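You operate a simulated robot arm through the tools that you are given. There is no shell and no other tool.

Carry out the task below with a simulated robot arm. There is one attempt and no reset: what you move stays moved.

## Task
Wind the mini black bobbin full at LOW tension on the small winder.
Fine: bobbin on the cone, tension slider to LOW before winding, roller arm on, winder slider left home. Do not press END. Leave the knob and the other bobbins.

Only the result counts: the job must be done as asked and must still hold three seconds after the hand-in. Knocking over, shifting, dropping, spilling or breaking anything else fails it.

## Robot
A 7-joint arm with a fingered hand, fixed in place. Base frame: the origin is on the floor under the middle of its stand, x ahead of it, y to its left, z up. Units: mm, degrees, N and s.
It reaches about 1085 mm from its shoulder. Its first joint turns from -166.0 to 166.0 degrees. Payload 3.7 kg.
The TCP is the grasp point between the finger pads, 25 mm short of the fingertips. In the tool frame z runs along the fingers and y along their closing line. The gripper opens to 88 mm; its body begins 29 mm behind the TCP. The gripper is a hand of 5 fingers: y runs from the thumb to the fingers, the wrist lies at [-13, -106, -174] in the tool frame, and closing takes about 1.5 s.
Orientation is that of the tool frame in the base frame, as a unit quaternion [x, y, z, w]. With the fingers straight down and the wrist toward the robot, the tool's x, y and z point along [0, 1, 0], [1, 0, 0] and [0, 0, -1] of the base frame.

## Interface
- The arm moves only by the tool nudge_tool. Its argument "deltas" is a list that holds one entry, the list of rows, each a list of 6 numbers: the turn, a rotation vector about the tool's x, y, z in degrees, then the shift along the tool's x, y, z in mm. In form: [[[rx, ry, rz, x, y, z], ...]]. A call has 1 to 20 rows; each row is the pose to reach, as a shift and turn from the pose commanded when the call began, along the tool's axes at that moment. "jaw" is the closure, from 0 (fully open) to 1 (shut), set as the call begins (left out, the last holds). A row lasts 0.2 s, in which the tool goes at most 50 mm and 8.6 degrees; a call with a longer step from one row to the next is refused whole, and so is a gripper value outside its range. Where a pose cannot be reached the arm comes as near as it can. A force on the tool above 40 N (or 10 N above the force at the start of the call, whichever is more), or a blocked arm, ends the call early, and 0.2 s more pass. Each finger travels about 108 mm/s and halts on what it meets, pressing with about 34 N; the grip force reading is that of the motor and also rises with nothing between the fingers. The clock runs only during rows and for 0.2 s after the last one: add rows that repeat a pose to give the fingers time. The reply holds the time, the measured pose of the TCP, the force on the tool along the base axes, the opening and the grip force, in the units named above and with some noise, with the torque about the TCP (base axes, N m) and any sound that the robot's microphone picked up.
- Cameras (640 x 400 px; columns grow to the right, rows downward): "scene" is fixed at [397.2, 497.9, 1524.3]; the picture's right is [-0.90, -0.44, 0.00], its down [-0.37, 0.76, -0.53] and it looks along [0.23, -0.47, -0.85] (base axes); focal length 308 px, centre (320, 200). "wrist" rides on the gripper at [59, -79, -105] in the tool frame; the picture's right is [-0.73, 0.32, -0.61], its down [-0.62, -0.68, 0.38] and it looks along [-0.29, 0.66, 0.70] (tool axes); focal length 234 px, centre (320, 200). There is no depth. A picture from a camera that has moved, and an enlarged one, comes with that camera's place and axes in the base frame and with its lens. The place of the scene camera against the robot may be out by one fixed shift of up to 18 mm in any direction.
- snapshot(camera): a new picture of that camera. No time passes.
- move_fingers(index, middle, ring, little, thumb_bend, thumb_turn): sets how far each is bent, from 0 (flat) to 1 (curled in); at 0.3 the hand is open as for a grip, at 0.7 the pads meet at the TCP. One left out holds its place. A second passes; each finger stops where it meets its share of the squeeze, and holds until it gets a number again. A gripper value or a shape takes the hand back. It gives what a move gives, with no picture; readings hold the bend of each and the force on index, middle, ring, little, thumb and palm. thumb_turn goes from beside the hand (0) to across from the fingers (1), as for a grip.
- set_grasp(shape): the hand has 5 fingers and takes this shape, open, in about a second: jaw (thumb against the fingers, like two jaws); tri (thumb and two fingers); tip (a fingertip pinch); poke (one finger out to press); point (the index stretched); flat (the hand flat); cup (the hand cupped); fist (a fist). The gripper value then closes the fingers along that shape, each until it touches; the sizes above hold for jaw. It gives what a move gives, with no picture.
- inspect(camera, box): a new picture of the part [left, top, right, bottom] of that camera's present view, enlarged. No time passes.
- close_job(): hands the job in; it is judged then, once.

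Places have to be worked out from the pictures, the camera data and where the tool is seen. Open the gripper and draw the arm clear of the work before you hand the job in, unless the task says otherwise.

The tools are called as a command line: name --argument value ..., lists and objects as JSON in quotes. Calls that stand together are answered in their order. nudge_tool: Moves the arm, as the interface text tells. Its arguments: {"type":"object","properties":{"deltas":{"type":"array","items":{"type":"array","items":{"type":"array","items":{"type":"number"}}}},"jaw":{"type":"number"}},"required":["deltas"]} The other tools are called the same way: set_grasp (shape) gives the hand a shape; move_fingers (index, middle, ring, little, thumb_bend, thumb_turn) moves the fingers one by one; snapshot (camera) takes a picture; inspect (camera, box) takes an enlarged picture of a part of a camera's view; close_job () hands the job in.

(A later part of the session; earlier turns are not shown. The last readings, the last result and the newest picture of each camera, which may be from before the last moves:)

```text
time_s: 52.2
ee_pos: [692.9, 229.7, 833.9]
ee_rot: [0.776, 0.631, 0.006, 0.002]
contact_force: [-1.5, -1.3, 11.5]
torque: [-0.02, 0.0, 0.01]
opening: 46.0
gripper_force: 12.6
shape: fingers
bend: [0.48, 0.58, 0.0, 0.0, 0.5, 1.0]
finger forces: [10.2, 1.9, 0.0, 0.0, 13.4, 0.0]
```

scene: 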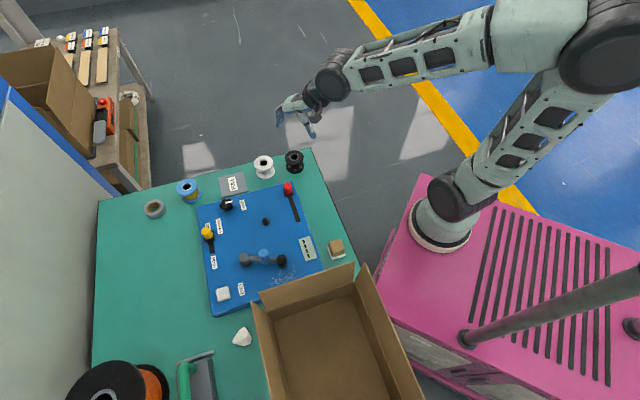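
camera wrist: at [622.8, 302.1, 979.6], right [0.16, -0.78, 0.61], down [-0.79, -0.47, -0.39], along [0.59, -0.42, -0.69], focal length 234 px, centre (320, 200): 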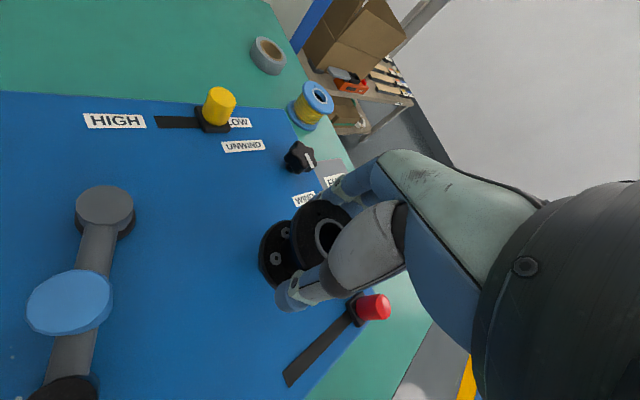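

It has seated: 11.5 N of upward reaction at TCP z≈834. I'll ease off a millimetre and open the fingers.

nudge_tool --deltas '[[[0, 0, 0, 0, 0, -1], [0, 0, 0, 0, 0, -1]]]'

move_fingers --index 0.3 --middle 0.3 --thumb_bend 0.3

inspect --camera "wrist" --box '[200, 160, 400, 340]'

inspect --camera "scene" --box '[240, 190, 304, 240]'

```text
time_s: 52.8
ee_pos: [691.0, 231.5, 834.1]
ee_rot: [0.776, 0.631, 0.005, 0.003]
contact_force: [-1.1, 0.0, 6.9]
torque: [0.03, 0.04, -0.01]
opening: 46.2
gripper_force: 13.2
shape: fingers
bend: [0.48, 0.58, 0.0, 0.0, 0.5, 1.0]
finger forces: [10.3, 2.5, 0.0, 0.1, 13.3, 0.1]
```

```text
time_s: 53.8
ee_pos: [692.2, 229.3, 832.6]
ee_rot: [0.775, 0.631, 0.005, 0.002]
contact_force: [0.3, 1.0, 0.0]
torque: [0.01, -0.01, 0.04]
opening: 84.3
gripper_force: 0.0
shape: fingers
bend: [0.3, 0.3, 0.0, 0.0, 0.3, 0.98]
finger forces: [0.1, 0.1, 0.1, 0.0, 0.0, 0.1]
```

```text
2.22 times, centred on (300, 250) of wrist
camera zoom: at [624.6, 303.2, 937.3], right [0.16, -0.78, 0.61], down [-0.79, -0.47, -0.39], along [0.59, -0.42, -0.69], focal length 520 px, centre (364, 89)
```

zoom: 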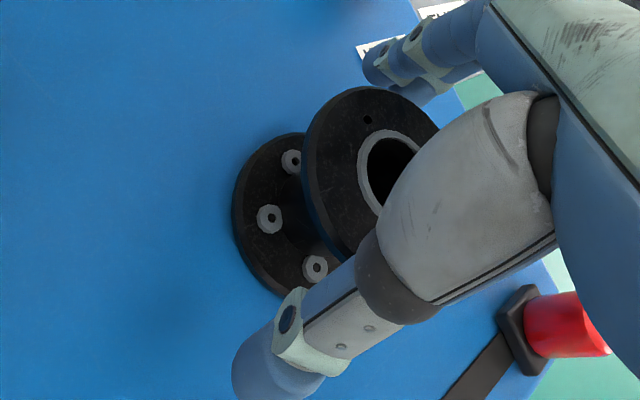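

```text
8.00 times, centred on (272, 215) of scene
camera zoom: at [397.2, 497.9, 1524.3], right [-0.9, -0.44, 0.0], down [-0.37, 0.76, -0.53], along [0.23, -0.47, -0.85], focal length 2467 px, centre (704, 80)
```

zoom: 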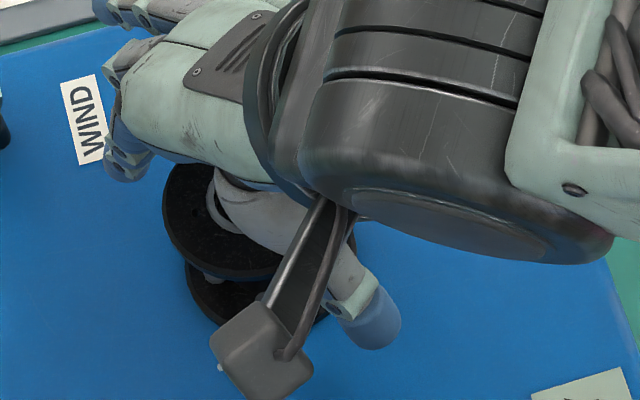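

The fingers are clear of the flange. I'll rise straight up and check the bobbin on the cone.

nudge_tool --deltas '[[[0, 0, 0, 0, 0, -10], [0, 0, 0, 0, 0, -25], [0, 0, 0, 0, 0, -45], [0, 0, 0, 0, 0, -70], [0, 0, 0, 0, 0, -95], [0, 0, 0, 0, 0, -105], [0, 0, 0, 0, 0, -105]]]'

snapshot --camera "wrist"

inspect --camera "scene" --box '[200, 160, 340, 260]'

```text
time_s: 55.4
ee_pos: [693.5, 226.9, 937.4]
ee_rot: [0.778, 0.628, 0.006, 0.002]
contact_force: [0.4, -0.5, -0.8]
torque: [0.0, -0.01, -0.01]
opening: 84.6
gripper_force: 0.0
shape: fingers
bend: [0.3, 0.3, 0.0, 0.0, 0.3, 0.98]
finger forces: [0.1, 0.1, 0.0, 0.0, 0.1, 0.0]
```

```text
taken
camera wrist: at [626.2, 300.4, 1041.8], right [0.16, -0.78, 0.61], down [-0.79, -0.46, -0.39], along [0.59, -0.42, -0.69], focal length 234 px, centre (320, 200)
```

wrist: 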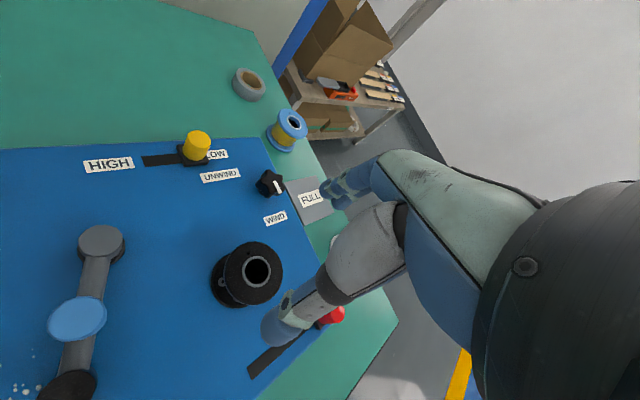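

```text
4.00 times, centred on (270, 210) of scene
camera zoom: at [397.2, 497.9, 1524.3], right [-0.9, -0.44, 0.0], down [-0.37, 0.76, -0.53], along [0.23, -0.47, -0.85], focal length 1234 px, centre (520, 160)
```

zoom: 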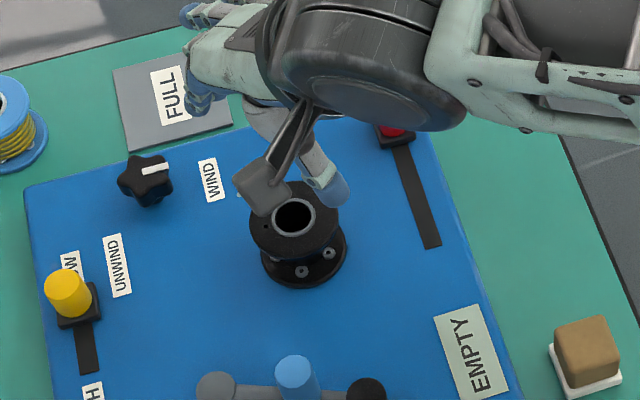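

The display now reads EMPTY, so the winder recognises the bobbin on its cone. Next is the roller arm: to keep the wrist camera clear of the box flap I'll turn the hand to about ψ=-45°, which also lets a closed pinch cradle the blue handle from behind.

move_fingers --index 0.7 --middle 0.0 --ring 0.0 --little 0.0 --thumb_bend 0.75 --thumb_turn 1.0

nudge_tool --deltas '[[[0, 0, -8, 0, 0, 0], [0, 0, -16, 0, 0, 0], [0, 0, -24, 0, 0, 0], [0, 0, -32, 0, 0, 0], [0, 0, -40, 0, 0, 0], [0, 0, -48, 0, 0, 0], [0, 0, -57, 0, 0, 0], [0, 0, -57, 0, 0, 0]]]'

snapshot --camera "scene"

snapshot --camera "wrist"

```text
time_s: 56.4
ee_pos: [691.8, 226.9, 938.4]
ee_rot: [0.778, 0.628, 0.004, 0.002]
contact_force: [0.5, 0.3, -0.2]
torque: [-0.03, 0.01, 0.02]
opening: 0.1
gripper_force: 0.0
shape: fingers
bend: [0.69, 0.0, 0.0, 0.0, 0.74, 1.0]
finger forces: [0.0, 0.0, 0.0, 0.0, 0.0, 0.0]
```

```text
refused: row 7 steps farther than a row can; nothing moved
```

```text
taken
```

scene: 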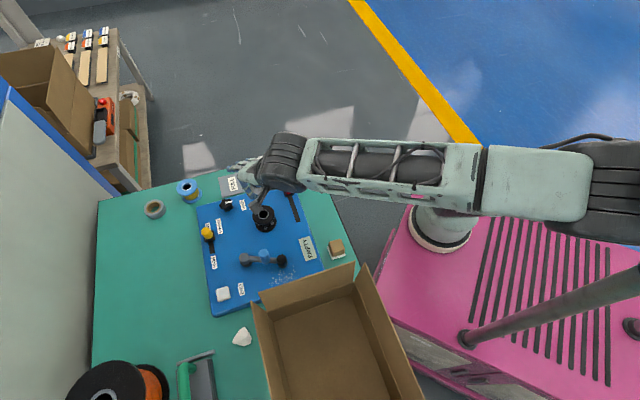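

```text
taken
camera wrist: at [625.7, 300.9, 1041.7], right [0.16, -0.78, 0.61], down [-0.79, -0.47, -0.39], along [0.59, -0.42, -0.69], focal length 234 px, centre (320, 200)
```

wrist: 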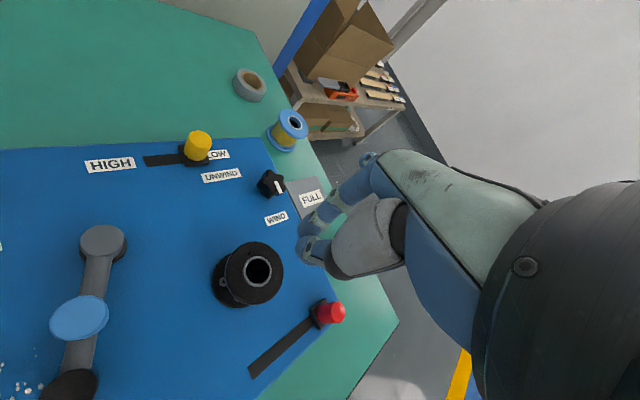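

One row exceeded the turn limit, so nothing moved. I'll redo the yaw in smaller steps.

nudge_tool --deltas '[[[0, 0, -8, 0, 0, 0], [0, 0, -16, 0, 0, 0], [0, 0, -24, 0, 0, 0], [0, 0, -32, 0, 0, 0], [0, 0, -40, 0, 0, 0], [0, 0, -48, 0, 0, 0], [0, 0, -56, 0, 0, 0], [0, 0, -58, 0, 0, 0], [0, 0, -58, 0, 0, 0]]]'

snapshot --camera "scene"

snapshot --camera "wrist"

```text
time_s: 58.4
ee_pos: [690.6, 231.0, 938.2]
ee_rot: [0.372, 0.928, 0.004, 0.005]
contact_force: [-0.5, 0.8, 0.4]
torque: [0.01, 0.02, -0.01]
opening: 0.0
gripper_force: 0.0
shape: fingers
bend: [0.69, 0.0, 0.0, 0.0, 0.74, 1.0]
finger forces: [0.0, 0.1, 0.2, 0.0, 0.0, 0.1]
```

```text
taken
```

scene: 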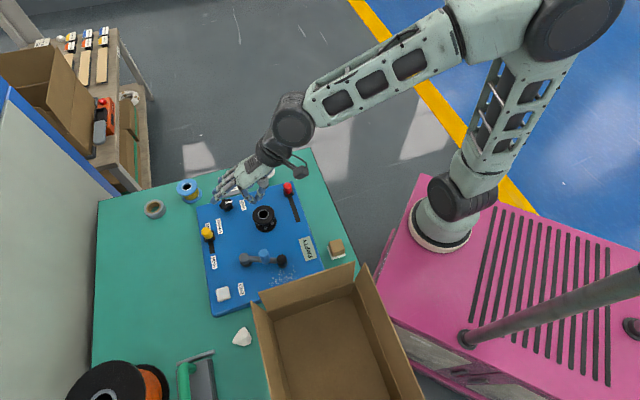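

```text
taken
camera wrist: at [591.5, 212.7, 1042.1], right [0.74, -0.27, 0.61], down [-0.02, -0.92, -0.39], along [0.67, 0.28, -0.69], focal length 234 px, centre (320, 200)
```

wrist: 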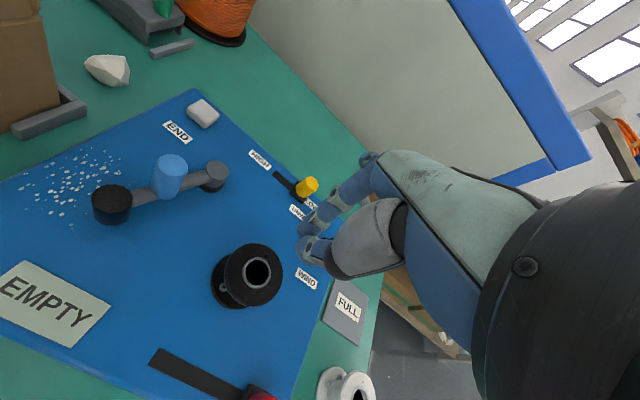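

The yaw of -46° is reached with the arm well clear of the box. I'll zoom in on the roller arm to refine its position.

inspect --camera "wrist" --box '[80, 130, 240, 230]'

inspect --camera "scene" --box '[220, 190, 348, 290]'

```text
4.00 times, centred on (160, 180) of wrist
camera zoom: at [591.5, 212.7, 1042.1], right [0.74, -0.27, 0.61], down [-0.02, -0.92, -0.39], along [0.67, 0.28, -0.69], focal length 937 px, centre (960, 280)
```

zoom: 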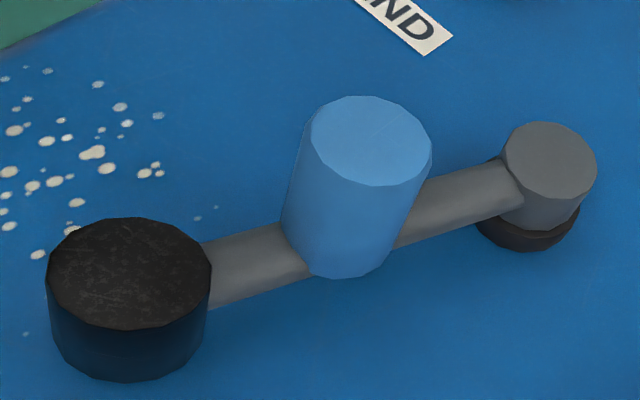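

```text
4.00 times, centred on (284, 240) of scene
camera zoom: at [397.2, 497.9, 1524.3], right [-0.9, -0.44, 0.0], down [-0.37, 0.76, -0.53], along [0.23, -0.47, -0.85], focal length 1234 px, centre (464, 40)
```

zoom: 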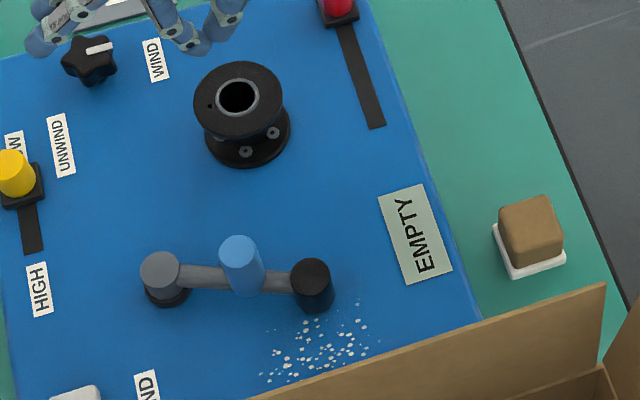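

The handle is at about (628.5, 319), the pivot at (678.5, 341) and the roller radius is about 15 mm, so the arm needs roughly 60° of swing toward the bobbin. I'll move behind the handle at a safe height first.

nudge_tool --deltas '[[[0, 0, 0, 26, 4, 8], [0, 0, 0, 52, 8, 16], [0, 0, 0, 78, 12.5, 24], [0, 0, 0, 104, 16.5, 32], [0, 0, 0, 129.3, 20.7, 38], [0, 0, 0, 129.3, 20.7, 38]]]'

snapshot --camera "scene"

snapshot --camera "wrist"

```text
time_s: 59.8
ee_pos: [612.0, 334.5, 900.6]
ee_rot: [0.372, 0.928, 0.003, 0.005]
contact_force: [0.1, -0.2, 0.0]
torque: [-0.03, 0.01, -0.01]
opening: 0.2
gripper_force: 0.1
shape: fingers
bend: [0.69, 0.0, 0.0, 0.0, 0.74, 1.0]
finger forces: [0.1, 0.0, 0.0, 0.0, 0.0, 0.1]
```

```text
taken
```

scene: 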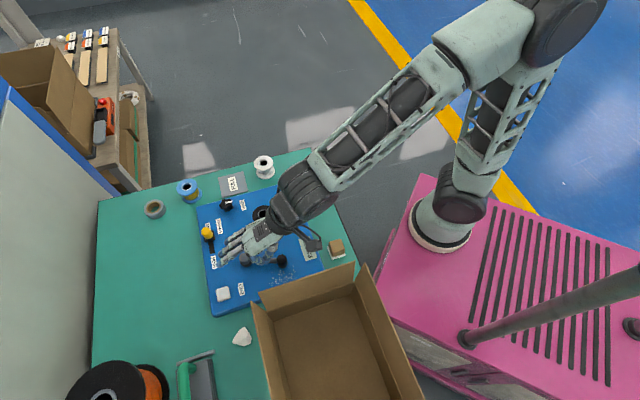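

```text
taken
camera wrist: at [512.3, 317.6, 1004.5], right [0.74, -0.27, 0.61], down [-0.02, -0.92, -0.39], along [0.67, 0.28, -0.69], focal length 234 px, centre (320, 200)
```

wrist: 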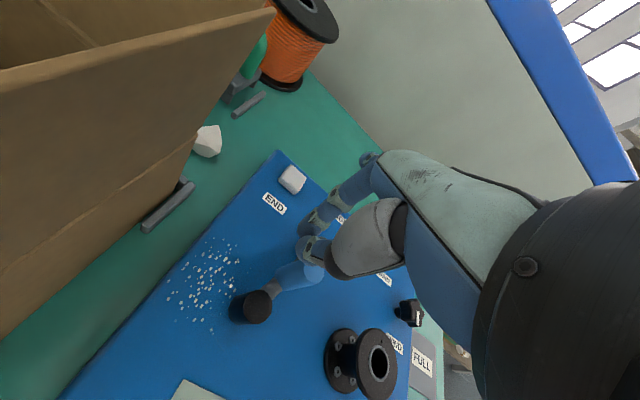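

The flap edge is about 41 mm from the wrist camera horizontally, so it's safe to descend. I'll lower to put the pinch tips beside the upper part of the blue handle.

nudge_tool --deltas '[[[0, 0, 0, 0, 0, 13], [0, 0, 0, 0, 0, 26], [0, 0, 0, 0, 0, 39], [0, 0, 0, 0, 0, 39]]]'

inspect --camera "wrist" --box '[200, 180, 392, 330]'

inspect --camera "scene" --box '[220, 220, 316, 290]'

```text
time_s: 60.8
ee_pos: [611.8, 333.8, 860.4]
ee_rot: [0.373, 0.928, 0.004, 0.004]
contact_force: [0.5, -0.5, -0.4]
torque: [0.01, 0.02, 0.01]
opening: 0.0
gripper_force: 0.1
shape: fingers
bend: [0.69, 0.0, 0.0, 0.0, 0.74, 1.0]
finger forces: [0.0, 0.0, 0.0, 0.0, 0.0, 0.0]
```

```text
2.67 times, centred on (296, 255) of wrist
camera zoom: at [513.2, 316.9, 964.5], right [0.74, -0.27, 0.61], down [-0.02, -0.92, -0.39], along [0.67, 0.28, -0.69], focal length 624 px, centre (384, 53)
```

zoom: 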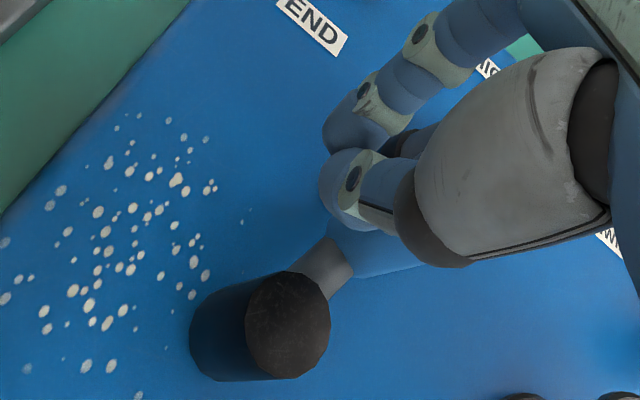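

```text
5.71 times, centred on (268, 255) of scene
camera zoom: at [397.2, 497.9, 1524.3], right [-0.9, -0.44, 0.0], down [-0.37, 0.76, -0.53], along [0.23, -0.47, -0.85], focal length 1762 px, centre (617, -114)
```

zoom: 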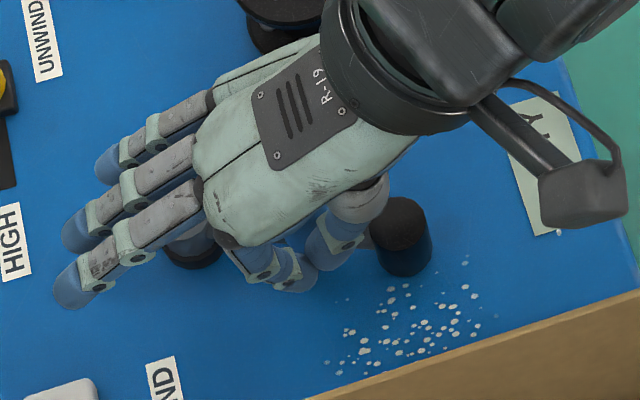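

The pinch sits just behind the blue handle with no contact. I'll push along the arc about the pivot, first covering roughly half of the swing.

nudge_tool --deltas '[[[0, 0, 0, -4, 0.5, 0], [0, 0, 0, -8.1, 0.9, 0], [0, 0, 0, -13.5, -0.8, 0], [0, 0, 0, -19.1, -2.5, 0], [0, 0, 0, -24, -3.1, 0], [0, 0, 0, -28.6, -3.5, 0], [0, 0, 0, -33.4, -3.3, 0], [0, 0, 0, -38.1, -2.9, 0], [0, 0, 0, -38.1, -2.9, 0]]]'

inspect --camera "wrist" --box '[200, 180, 392, 330]'

inspect --camera "scene" --box '[220, 190, 348, 290]'

```text
time_s: 62.8
ee_pos: [638.2, 306.5, 860.0]
ee_rot: [0.374, 0.927, 0.003, 0.004]
contact_force: [-0.9, 0.1, -0.2]
torque: [-0.02, 0.01, 0.02]
opening: 0.0
gripper_force: 0.0
shape: fingers
bend: [0.69, 0.0, 0.0, 0.0, 0.74, 1.0]
finger forces: [0.1, 0.0, 0.0, 0.0, 0.0, 0.0]
```

```text
2.67 times, centred on (296, 255) of wrist
camera zoom: at [539.2, 289.0, 964.2], right [0.74, -0.27, 0.61], down [-0.02, -0.92, -0.39], along [0.67, 0.28, -0.69], focal length 624 px, centre (384, 53)
```

zoom: 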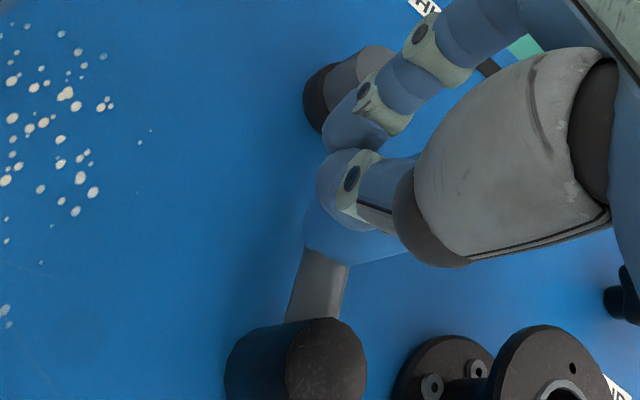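

```text
4.00 times, centred on (284, 240) of scene
camera zoom: at [397.2, 497.9, 1524.3], right [-0.9, -0.44, 0.0], down [-0.37, 0.76, -0.53], along [0.23, -0.47, -0.85], focal length 1234 px, centre (464, 40)
```

zoom: 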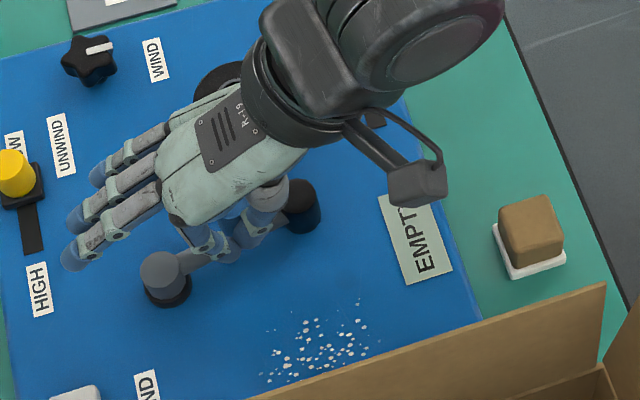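

The roller arm is swinging with the pinch, with very little force. I'll continue along the arc toward the bobbin.

nudge_tool --deltas '[[[0, 0, 0, -4.7, 1, 0], [0, 0, 0, -9.2, 2.2, 0], [0, 0, 0, -13.6, 3.9, 0], [0, 0, 0, -17.9, 6.1, 0], [0, 0, 0, -17.9, 6.1, 0]]]'

inspect --camera "wrist" --box '[200, 180, 392, 330]'

inspect --camera "scene" --box '[220, 190, 348, 290]'

```text
time_s: 64.0
ee_pos: [656.2, 298.3, 861.0]
ee_rot: [0.372, 0.928, 0.003, 0.005]
contact_force: [-1.4, 1.3, 0.1]
torque: [0.04, 0.0, 0.0]
opening: 0.1
gripper_force: 0.1
shape: fingers
bend: [0.69, 0.0, 0.0, 0.0, 0.74, 1.0]
finger forces: [0.0, 0.1, 0.0, 0.0, 0.0, 0.0]
```

```text
2.67 times, centred on (296, 255) of wrist
camera zoom: at [556.1, 281.2, 964.5], right [0.74, -0.27, 0.61], down [-0.02, -0.92, -0.39], along [0.67, 0.28, -0.69], focal length 624 px, centre (384, 53)
```

zoom: 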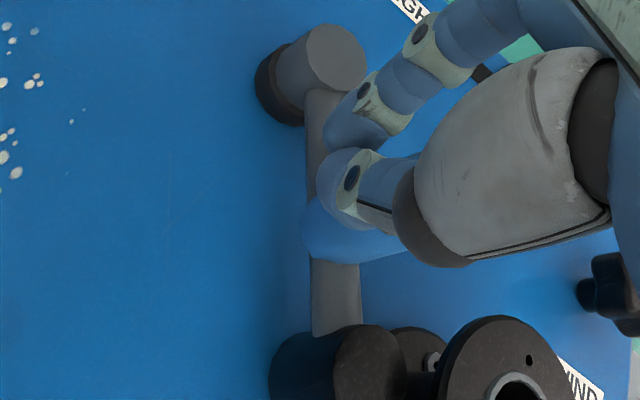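

```text
4.00 times, centred on (284, 240) of scene
camera zoom: at [397.2, 497.9, 1524.3], right [-0.9, -0.44, 0.0], down [-0.37, 0.76, -0.53], along [0.23, -0.47, -0.85], focal length 1234 px, centre (464, 40)
```

zoom: 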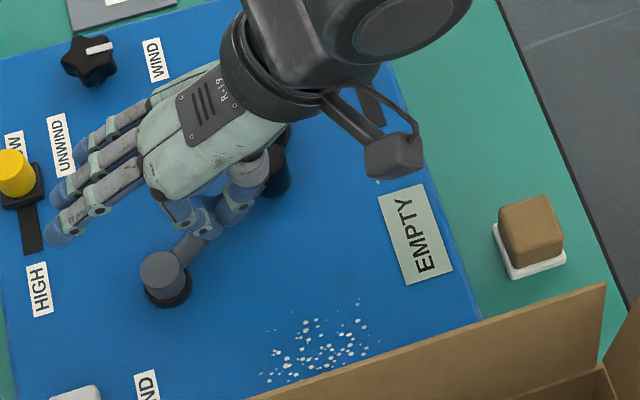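

The roller is right next to the bobbin. I'll continue slowly and watch for the contact reaction.

nudge_tool --deltas '[[[0, 0, 0, -2, 1.2, 0], [0, 0, 0, -4.1, 2.4, 0], [0, 0, 0, -6, 3.8, 0], [0, 0, 0, -7.9, 5.2, 0], [0, 0, 0, -7.9, 5.2, 0]]]'

inspect --camera "wrist" --box '[200, 180, 392, 330]'

```text
time_s: 65.2
ee_pos: [664.5, 296.7, 861.3]
ee_rot: [0.373, 0.928, 0.003, 0.004]
contact_force: [-7.2, 3.4, 1.5]
torque: [0.02, 0.13, -0.04]
opening: 0.0
gripper_force: 4.1
shape: fingers
bend: [0.69, 0.0, 0.0, 0.0, 0.73, 0.99]
finger forces: [0.1, 0.0, 0.0, 0.0, 8.0, 0.0]
```

```text
2.67 times, centred on (296, 255) of wrist
camera zoom: at [565.1, 279.9, 964.6], right [0.74, -0.27, 0.61], down [-0.02, -0.92, -0.39], along [0.67, 0.28, -0.69], focal length 624 px, centre (384, 53)
```

zoom: 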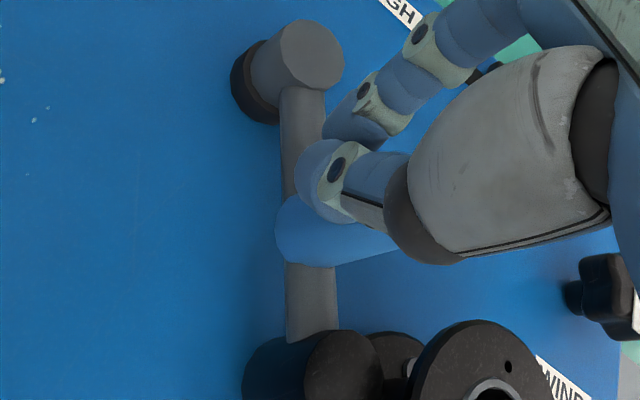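

The resistance is now 8 N on the thumb, so the roller seems to have met the bobbin. I'll check the scene view and the display.

inspect --camera "scene" --box '[220, 190, 348, 290]'

snapshot --camera "wrist"

```text
4.00 times, centred on (284, 240) of scene
camera zoom: at [397.2, 497.9, 1524.3], right [-0.9, -0.44, 0.0], down [-0.37, 0.76, -0.53], along [0.23, -0.47, -0.85], focal length 1234 px, centre (464, 40)
```

zoom: 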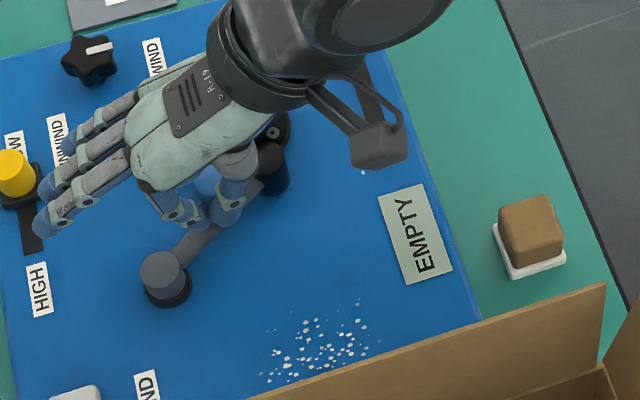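

```text
taken
camera wrist: at [565.1, 279.9, 964.6], right [0.74, -0.27, 0.61], down [-0.02, -0.92, -0.39], along [0.67, 0.28, -0.69], focal length 234 px, centre (320, 200)
```

wrist: 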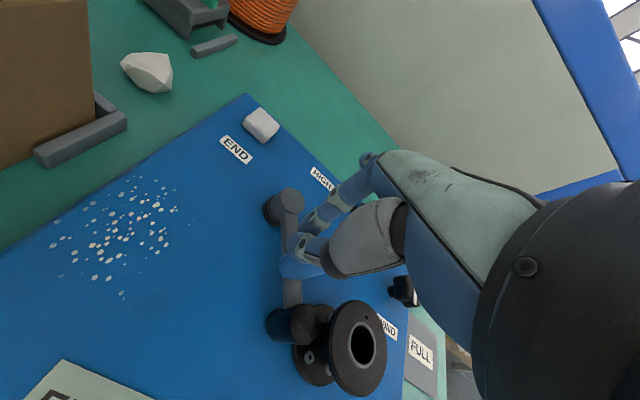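

I'll zoom in on the contact between the roller and the bobbin.

inspect --camera "wrist" --box '[250, 280, 410, 400]'

inspect --camera "wrist" --box '[0, 330, 160, 400]'

```text
3.33 times, centred on (330, 340) of wrist
camera zoom: at [565.1, 279.9, 964.6], right [0.74, -0.27, 0.61], down [-0.02, -0.92, -0.39], along [0.67, 0.28, -0.69], focal length 781 px, centre (287, -267)
```

zoom: 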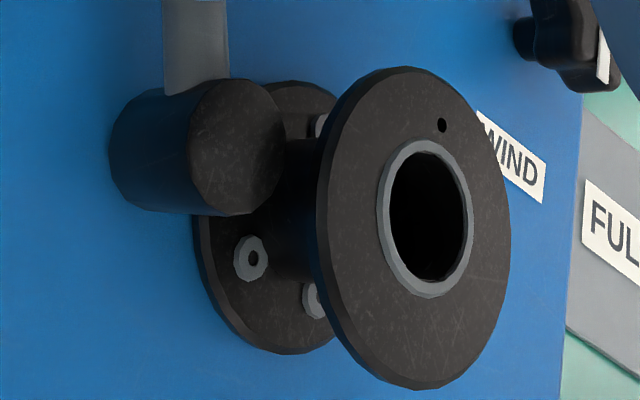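

```text
4.00 times, centred on (80, 365) of wrist
camera zoom: at [565.1, 279.9, 964.6], right [0.74, -0.27, 0.61], down [-0.02, -0.92, -0.39], along [0.67, 0.28, -0.69], focal length 937 px, centre (1280, -460)
```

zoom: 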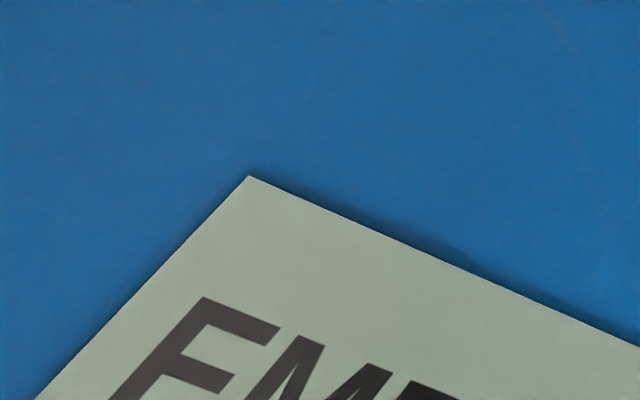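

The roller has entered between the flanges and lies against the core. A slight extra push will confirm it's a firm stop.

nudge_tool --deltas '[[[0, 0, 0, -1, 1, 0], [0, 0, 0, -2, 2, 0], [0, 0, 0, -2, 2, 0]]]'

inspect --camera "wrist" --box '[250, 280, 410, 400]'

```text
time_s: 66.0
ee_pos: [668.2, 297.7, 861.8]
ee_rot: [0.373, 0.928, 0.002, 0.005]
contact_force: [-10.1, 3.1, -1.3]
torque: [0.04, 0.09, -0.1]
opening: 0.0
gripper_force: 4.7
shape: fingers
bend: [0.69, 0.0, 0.0, 0.0, 0.73, 0.97]
finger forces: [0.0, 0.1, 0.1, 0.0, 9.9, 0.1]
```

```text
3.33 times, centred on (330, 340) of wrist
camera zoom: at [567.6, 279.7, 965.0], right [0.74, -0.27, 0.61], down [-0.02, -0.92, -0.39], along [0.67, 0.28, -0.69], focal length 781 px, centre (287, -267)
```

zoom: 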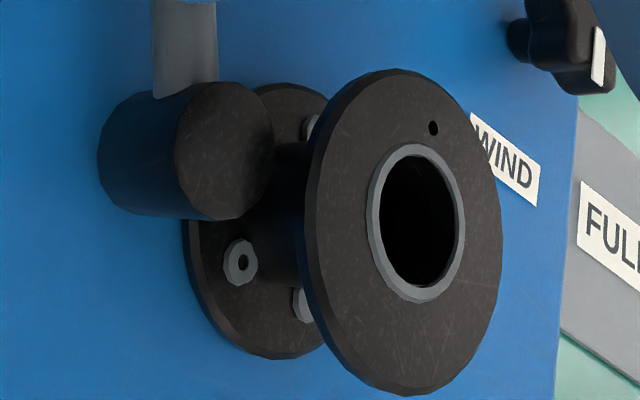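

It is a firm stop, and the roller and bobbin no longer move. I'll back the pinch straight away from the handle, rise, and check that the arm stays in place.

nudge_tool --deltas '[[[0, 0, 0, 4, -2.5, 0], [0, 0, 0, 9, -6, 0], [0, 0, 0, 17, -10.6, 0], [0, 0, 0, 22, -13, 0], [0, 0, 0, 22, -13, -30], [0, 0, 0, 22, -13, -65], [0, 0, 0, 22, -13, -80], [0, 0, 0, 22, -13, -80]]]'

snapshot --camera "wrist"

snapshot --camera "scene"

```text
time_s: 67.8
ee_pos: [642.4, 303.6, 941.0]
ee_rot: [0.373, 0.928, 0.003, 0.004]
contact_force: [-0.5, -0.6, 0.3]
torque: [0.01, 0.01, -0.02]
opening: 0.1
gripper_force: 0.0
shape: fingers
bend: [0.68, 0.0, 0.0, 0.0, 0.74, 1.0]
finger forces: [0.0, 0.0, 0.0, 0.1, 0.0, 0.0]
```

```text
taken
camera wrist: at [543.1, 285.6, 1044.4], right [0.74, -0.27, 0.61], down [-0.02, -0.92, -0.39], along [0.67, 0.28, -0.69], focal length 234 px, centre (320, 200)
```

wrist: 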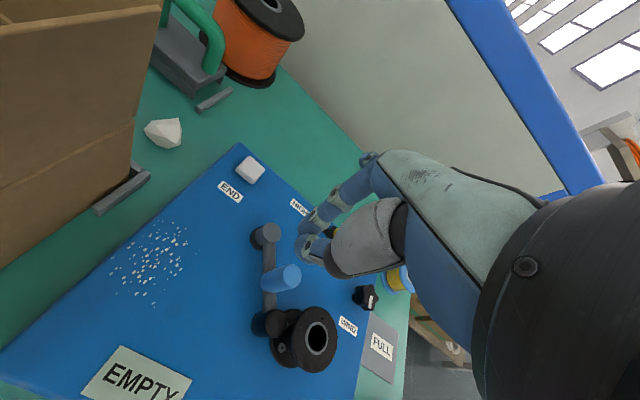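

```text
taken
```

scene: 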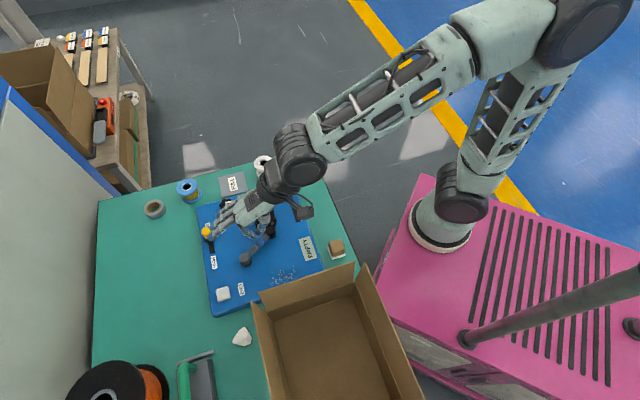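

The roller arm stays in place and the display still says EMPTY, so winding needs the red winder slider to be moved out and then returned home. I'll move over toward the red slider at height and turn back to ψ≈0 for a good look.

nudge_tool --deltas '[[[0, 0, 0, -33, -18, 0], [0, 0, 0, -67, -36, 0], [0, 0, 0, -100, -54, 0], [0, 0, 0, -134, -72, 0], [0, 0, 0, -167, -90, 0], [0, 0, 0, -201, -109, 0], [0, 0, 8, -201, -109, 0], [0, 0, 16, -201, -109, 0], [0, 0, 24, -201, -109, 0], [0, 0, 32, -201, -109, 0], [0, 0, 40, -201, -109, 0], [0, 0, 46.3, -201, -109, 0], [0, 0, 46.3, -201, -109, 0]]]'

snapshot --camera "wrist"

snapshot --camera "scene"

```text
time_s: 70.6
ee_pos: [711.0, 85.1, 942.4]
ee_rot: [0.707, 0.707, 0.005, 0.004]
contact_force: [-0.8, -0.7, 0.3]
torque: [0.01, -0.01, 0.01]
opening: 0.0
gripper_force: 0.1
shape: fingers
bend: [0.68, 0.0, 0.0, 0.0, 0.74, 1.0]
finger forces: [0.0, 0.0, 0.0, 0.0, 0.0, 0.0]
```

```text
taken
camera wrist: at [630.6, 142.6, 1045.4], right [0.31, -0.73, 0.61], down [-0.68, -0.62, -0.39], along [0.66, -0.29, -0.69], focal length 234 px, centre (320, 200)
```

wrist: 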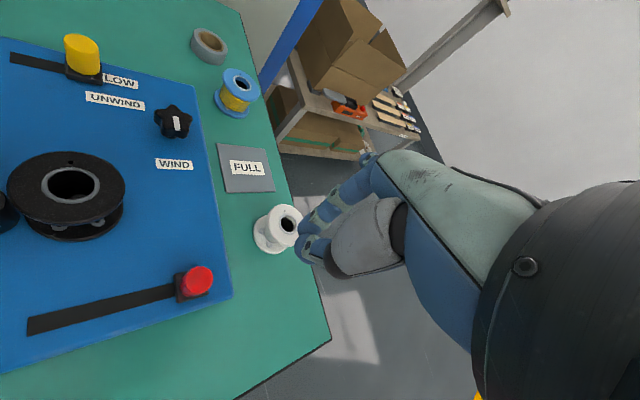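

```text
taken
```

scene: 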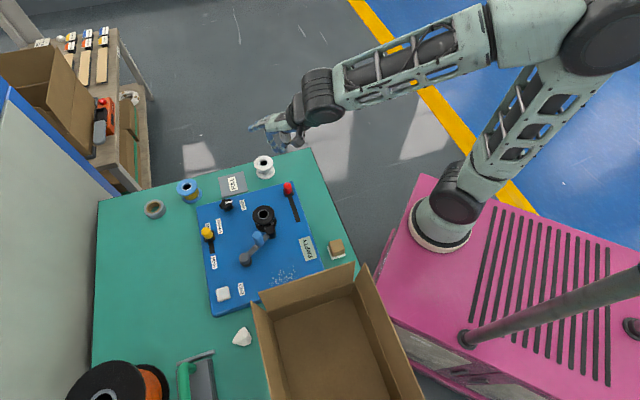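

I have a clear view now. I'll zoom in on the red slider, its track and the winder state.

inspect --camera "wrist" --box '[130, 240, 258, 340]'

inspect --camera "wrist" --box '[0, 260, 200, 380]'

inspect --camera "scene" --box '[220, 170, 348, 270]'

```text
4.00 times, centred on (194, 290) of wrist
camera zoom: at [630.6, 142.6, 1045.4], right [0.31, -0.73, 0.61], down [-0.68, -0.62, -0.39], along [0.66, -0.29, -0.69], focal length 937 px, centre (824, -160)
```

zoom: 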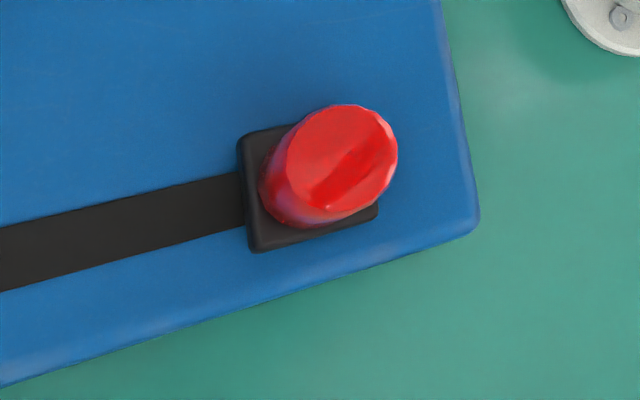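

```text
3.20 times, centred on (100, 320) of wrist
camera zoom: at [630.6, 142.6, 1045.4], right [0.31, -0.73, 0.61], down [-0.68, -0.62, -0.39], along [0.66, -0.29, -0.69], focal length 749 px, centre (1024, -184)
```

zoom: 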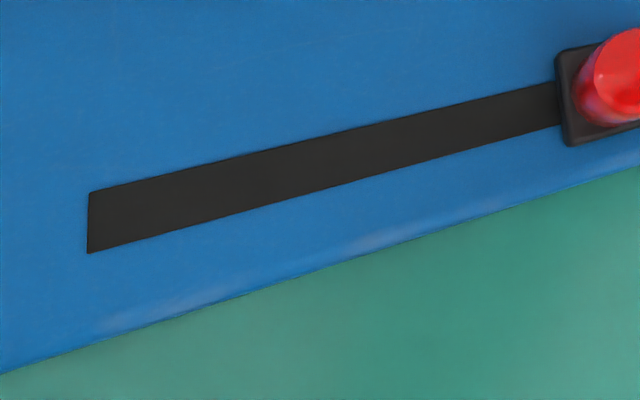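

```text
4.00 times, centred on (284, 220) of scene
camera zoom: at [397.2, 497.9, 1524.3], right [-0.9, -0.44, 0.0], down [-0.37, 0.76, -0.53], along [0.23, -0.47, -0.85], focal length 1234 px, centre (464, 120)
```

zoom: 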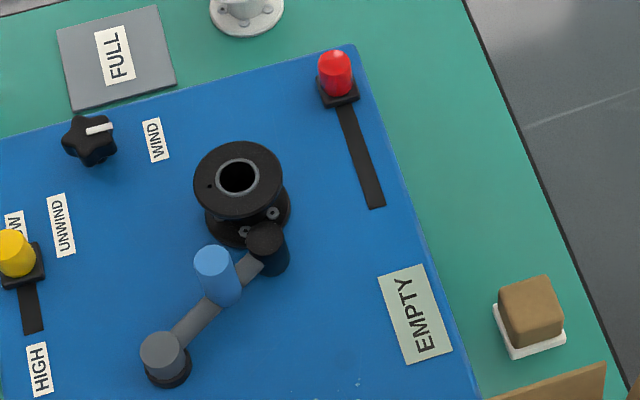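

The red cap is at about (683, 118), with its top near z≈825 and the track running about 95 mm toward (617, 186). I'll turn to ψ≈-20°, come in behind the cap on its home side and descend partway first.

nudge_tool --deltas '[[[0, 0, -7, 3, -5, 0], [0, 0, -14, 5, -10, 5], [0, 0, -20, 7.2, -15, 15], [0, 0, -20, 7.2, -15, 35], [0, 0, -20, 7.2, -15, 55], [0, 0, -20, 7.2, -15, 70], [0, 0, -20, 7.2, -15, 70]]]'

inspect --camera "wrist" --box '[160, 160, 400, 340]'

inspect --camera "scene" --box '[240, 140, 368, 240]'

```text
time_s: 72.2
ee_pos: [697.0, 91.9, 871.8]
ee_rot: [0.574, 0.819, 0.003, 0.004]
contact_force: [-0.9, 0.3, -0.1]
torque: [-0.03, 0.02, 0.0]
opening: 0.0
gripper_force: 0.2
shape: fingers
bend: [0.68, 0.0, 0.0, 0.0, 0.74, 1.0]
finger forces: [0.0, 0.0, 0.0, 0.0, 0.1, 0.0]
```

```text
2.22 times, centred on (280, 250) of wrist
camera zoom: at [600.4, 119.1, 974.9], right [0.54, -0.57, 0.61], down [-0.42, -0.82, -0.39], along [0.72, -0.05, -0.69], focal length 520 px, centre (409, 89)
```

zoom: 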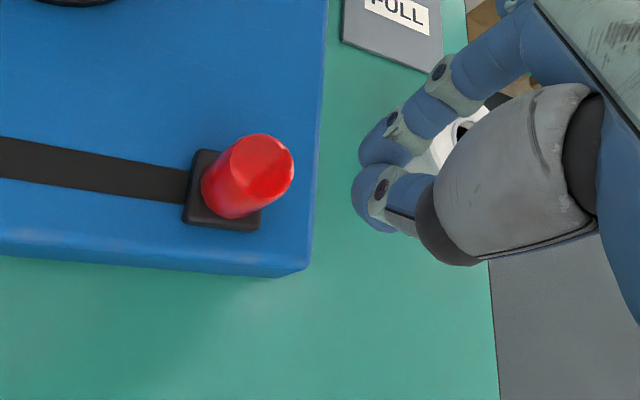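

```text
4.00 times, centred on (304, 190) of scene
camera zoom: at [397.2, 497.9, 1524.3], right [-0.9, -0.44, 0.0], down [-0.37, 0.76, -0.53], along [0.23, -0.47, -0.85], focal length 1234 px, centre (384, 240)
```

zoom: 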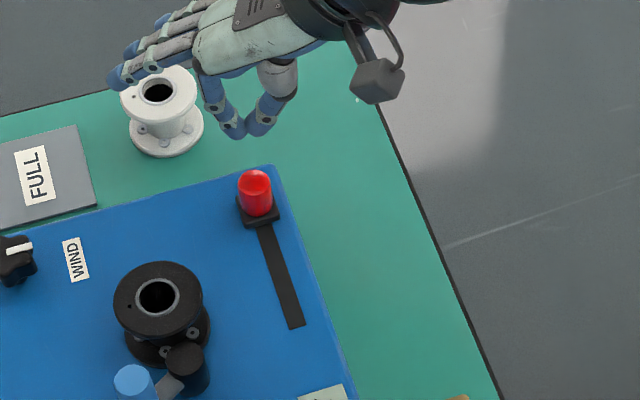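

The cap is at tool (30, -2), as planned. I'll descend to put the pinch tips beside the cap, just above the slider base.

nudge_tool --deltas '[[[0, 0, 0, 0, 0, 15], [0, 0, 0, 0, 0, 30], [0, 0, 0, 0, 0, 42], [0, 0, 0, 0, 0, 42]]]'

inspect --camera "wrist" --box '[160, 160, 400, 340]'

inspect --camera "scene" --box '[240, 140, 368, 240]'

```text
time_s: 73.2
ee_pos: [697.4, 92.4, 828.9]
ee_rot: [0.574, 0.819, 0.004, 0.003]
contact_force: [0.4, 0.0, -0.4]
torque: [-0.02, 0.01, -0.02]
opening: 0.0
gripper_force: 0.1
shape: fingers
bend: [0.68, 0.0, 0.0, 0.0, 0.74, 1.0]
finger forces: [0.0, 0.1, 0.1, 0.0, 0.0, 0.0]
```

```text
2.22 times, centred on (280, 250) of wrist
camera zoom: at [600.8, 119.2, 932.3], right [0.54, -0.57, 0.61], down [-0.42, -0.82, -0.39], along [0.72, -0.05, -0.69], focal length 520 px, centre (409, 89)
```

zoom: 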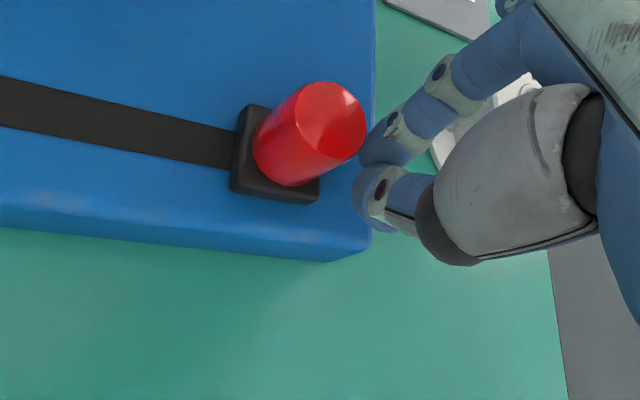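

```text
4.00 times, centred on (304, 190) of scene
camera zoom: at [397.2, 497.9, 1524.3], right [-0.9, -0.44, 0.0], down [-0.37, 0.76, -0.53], along [0.23, -0.47, -0.85], focal length 1234 px, centre (384, 240)
```

zoom: 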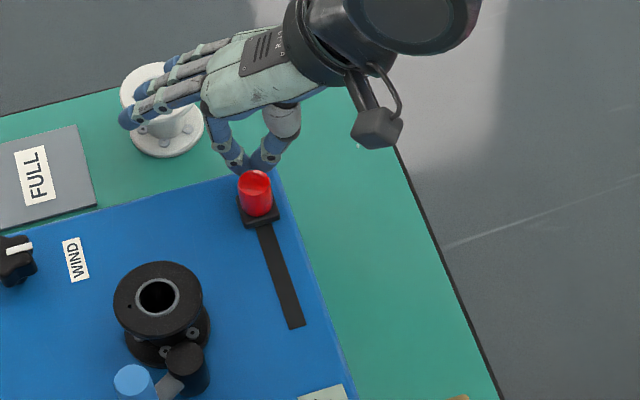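

The pinch is directly behind the red cap on the home side. I'll push it out along the track slowly, 30 mm first, and check for sound and display changes.

nudge_tool --deltas '[[[0, 0, 0, 4.6, -2.1, 0], [0, 0, 0, 9.1, -4.1, 0], [0, 0, 0, 13.7, -6.2, 0], [0, 0, 0, 18.2, -8.3, 0], [0, 0, 0, 22.8, -10.3, 0], [0, 0, 0, 27.3, -12.4, 0], [0, 0, 0, 27.3, -12.4, 0]]]'

inspect --camera "wrist" --box '[160, 160, 400, 340]'

inspect --camera "scene" --box '[230, 160, 358, 270]'

```text
time_s: 74.8
ee_pos: [677.5, 115.1, 829.9]
ee_rot: [0.575, 0.818, 0.003, 0.004]
contact_force: [-0.6, -0.5, 0.0]
torque: [0.0, -0.02, 0.02]
opening: 0.2
gripper_force: 0.1
shape: fingers
bend: [0.68, 0.0, 0.0, 0.0, 0.74, 1.0]
finger forces: [0.0, 0.0, 0.0, 0.0, 0.1, 0.0]
```

```text
2.22 times, centred on (280, 250) of wrist
camera zoom: at [580.8, 141.3, 932.5], right [0.54, -0.57, 0.61], down [-0.42, -0.82, -0.39], along [0.72, -0.05, -0.69], focal length 520 px, centre (409, 89)
```

zoom: 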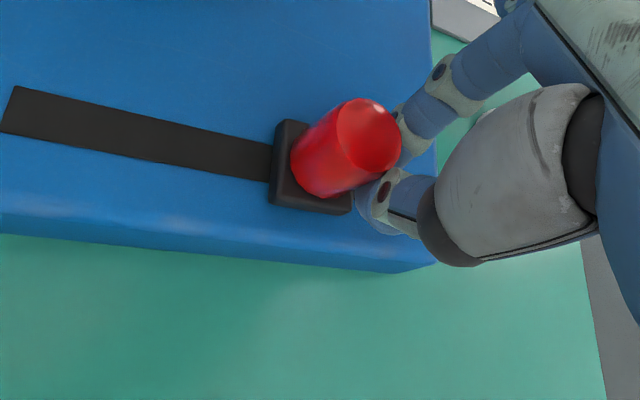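

```text
3.64 times, centred on (294, 215) of scene
camera zoom: at [397.2, 497.9, 1524.3], right [-0.9, -0.44, 0.0], down [-0.37, 0.76, -0.53], along [0.23, -0.47, -0.85], focal length 1122 px, centre (414, 146)
```

zoom: 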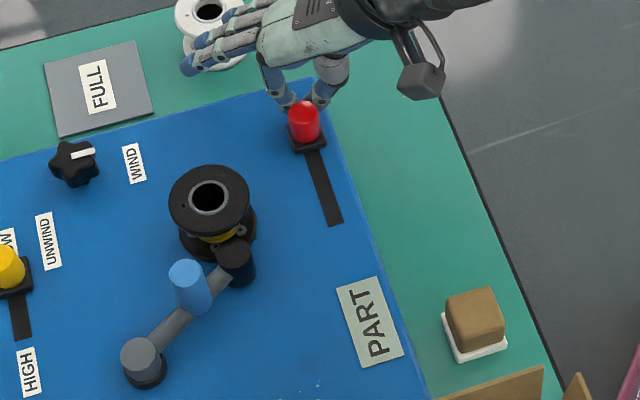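

The display changed to PART and wire is appearing on the bobbin, so moving the slider winds it. I'll continue pushing out in stages and watch for FULL.

nudge_tool --deltas '[[[0, 0, 0, 4.6, -2.1, 0], [0, 0, 0, 9.1, -4.1, 0], [0, 0, 0, 13.7, -6.2, 0], [0, 0, 0, 18.2, -8.3, 0], [0, 0, 0, 22.8, -10.3, 0], [0, 0, 0, 27.3, -12.4, 0], [0, 0, 0, 27.3, -12.4, 0]]]'

inspect --camera "wrist" --box '[160, 160, 400, 340]'

inspect --camera "scene" --box '[230, 160, 358, 270]'

```text
time_s: 76.4
ee_pos: [656.5, 134.9, 830.2]
ee_rot: [0.574, 0.819, 0.003, 0.005]
contact_force: [0.4, 0.2, -0.5]
torque: [-0.03, 0.01, -0.04]
opening: 0.0
gripper_force: 0.1
shape: fingers
bend: [0.68, 0.0, 0.0, 0.0, 0.74, 1.0]
finger forces: [0.0, 0.0, 0.1, 0.0, 0.0, 0.0]
```

```text
2.22 times, centred on (280, 250) of wrist
camera zoom: at [559.6, 162.2, 933.0], right [0.54, -0.57, 0.61], down [-0.42, -0.82, -0.39], along [0.72, -0.05, -0.69], focal length 520 px, centre (409, 89)
```

zoom: 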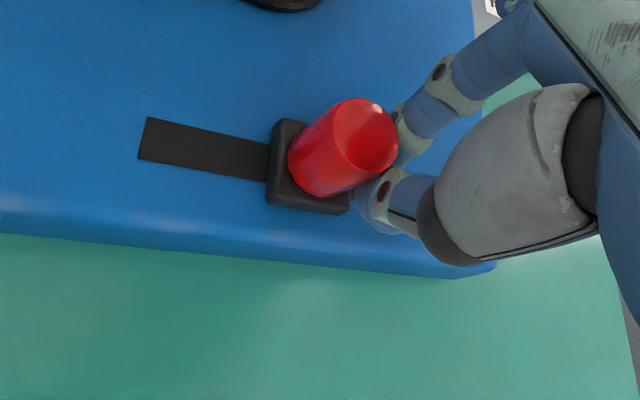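

```text
3.64 times, centred on (294, 215) of scene
camera zoom: at [397.2, 497.9, 1524.3], right [-0.9, -0.44, 0.0], down [-0.37, 0.76, -0.53], along [0.23, -0.47, -0.85], focal length 1122 px, centre (414, 146)
```

zoom: 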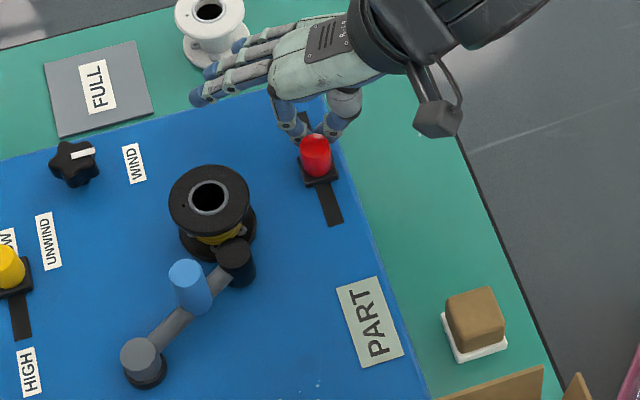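

It still reads PART, with the wire growing and the slider about halfway. I'll continue outward.

nudge_tool --deltas '[[[0, 0, 0, 4.6, -2.1, 0], [0, 0, 0, 9.1, -4.1, 0], [0, 0, 0, 13.7, -6.2, 0], [0, 0, 0, 18.2, -8.3, 0], [0, 0, 0, 22.8, -10.3, 0], [0, 0, 0, 22.8, -10.3, 0]]]'

inspect --camera "wrist" --box '[160, 160, 400, 340]'

inspect --camera "scene" --box '[230, 160, 358, 270]'

```text
time_s: 77.8
ee_pos: [636.2, 153.3, 831.2]
ee_rot: [0.574, 0.819, 0.004, 0.004]
contact_force: [0.9, -0.3, 0.0]
torque: [-0.01, 0.03, -0.02]
opening: 0.0
gripper_force: 0.0
shape: fingers
bend: [0.68, 0.0, 0.0, 0.0, 0.74, 1.0]
finger forces: [0.0, 0.1, 0.0, 0.0, 0.1, 0.0]
```

```text
2.22 times, centred on (280, 250) of wrist
camera zoom: at [541.8, 180.6, 933.0], right [0.54, -0.57, 0.61], down [-0.42, -0.82, -0.39], along [0.72, -0.05, -0.69], focal length 520 px, centre (409, 89)
```

zoom: 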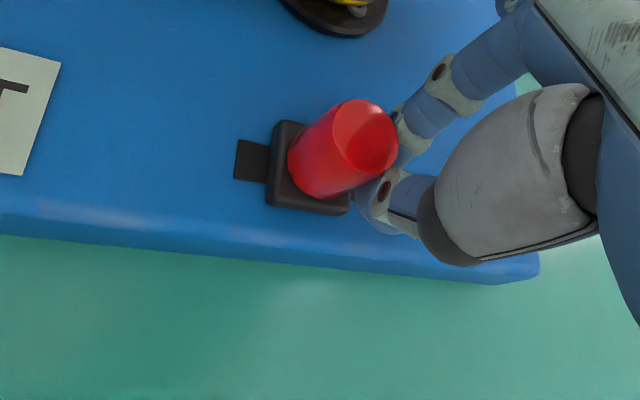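

```text
3.64 times, centred on (294, 215) of scene
camera zoom: at [397.2, 497.9, 1524.3], right [-0.9, -0.44, 0.0], down [-0.37, 0.76, -0.53], along [0.23, -0.47, -0.85], focal length 1122 px, centre (414, 146)
```

zoom: 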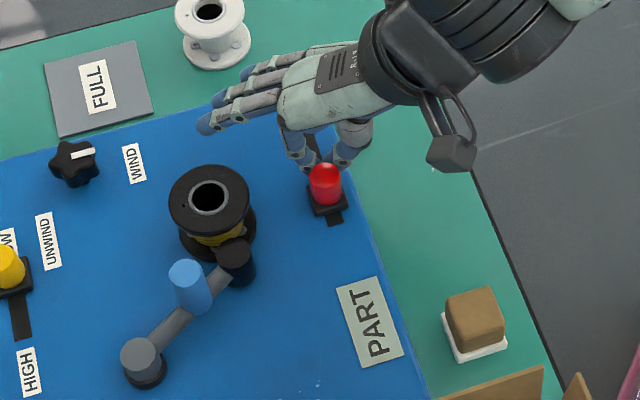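

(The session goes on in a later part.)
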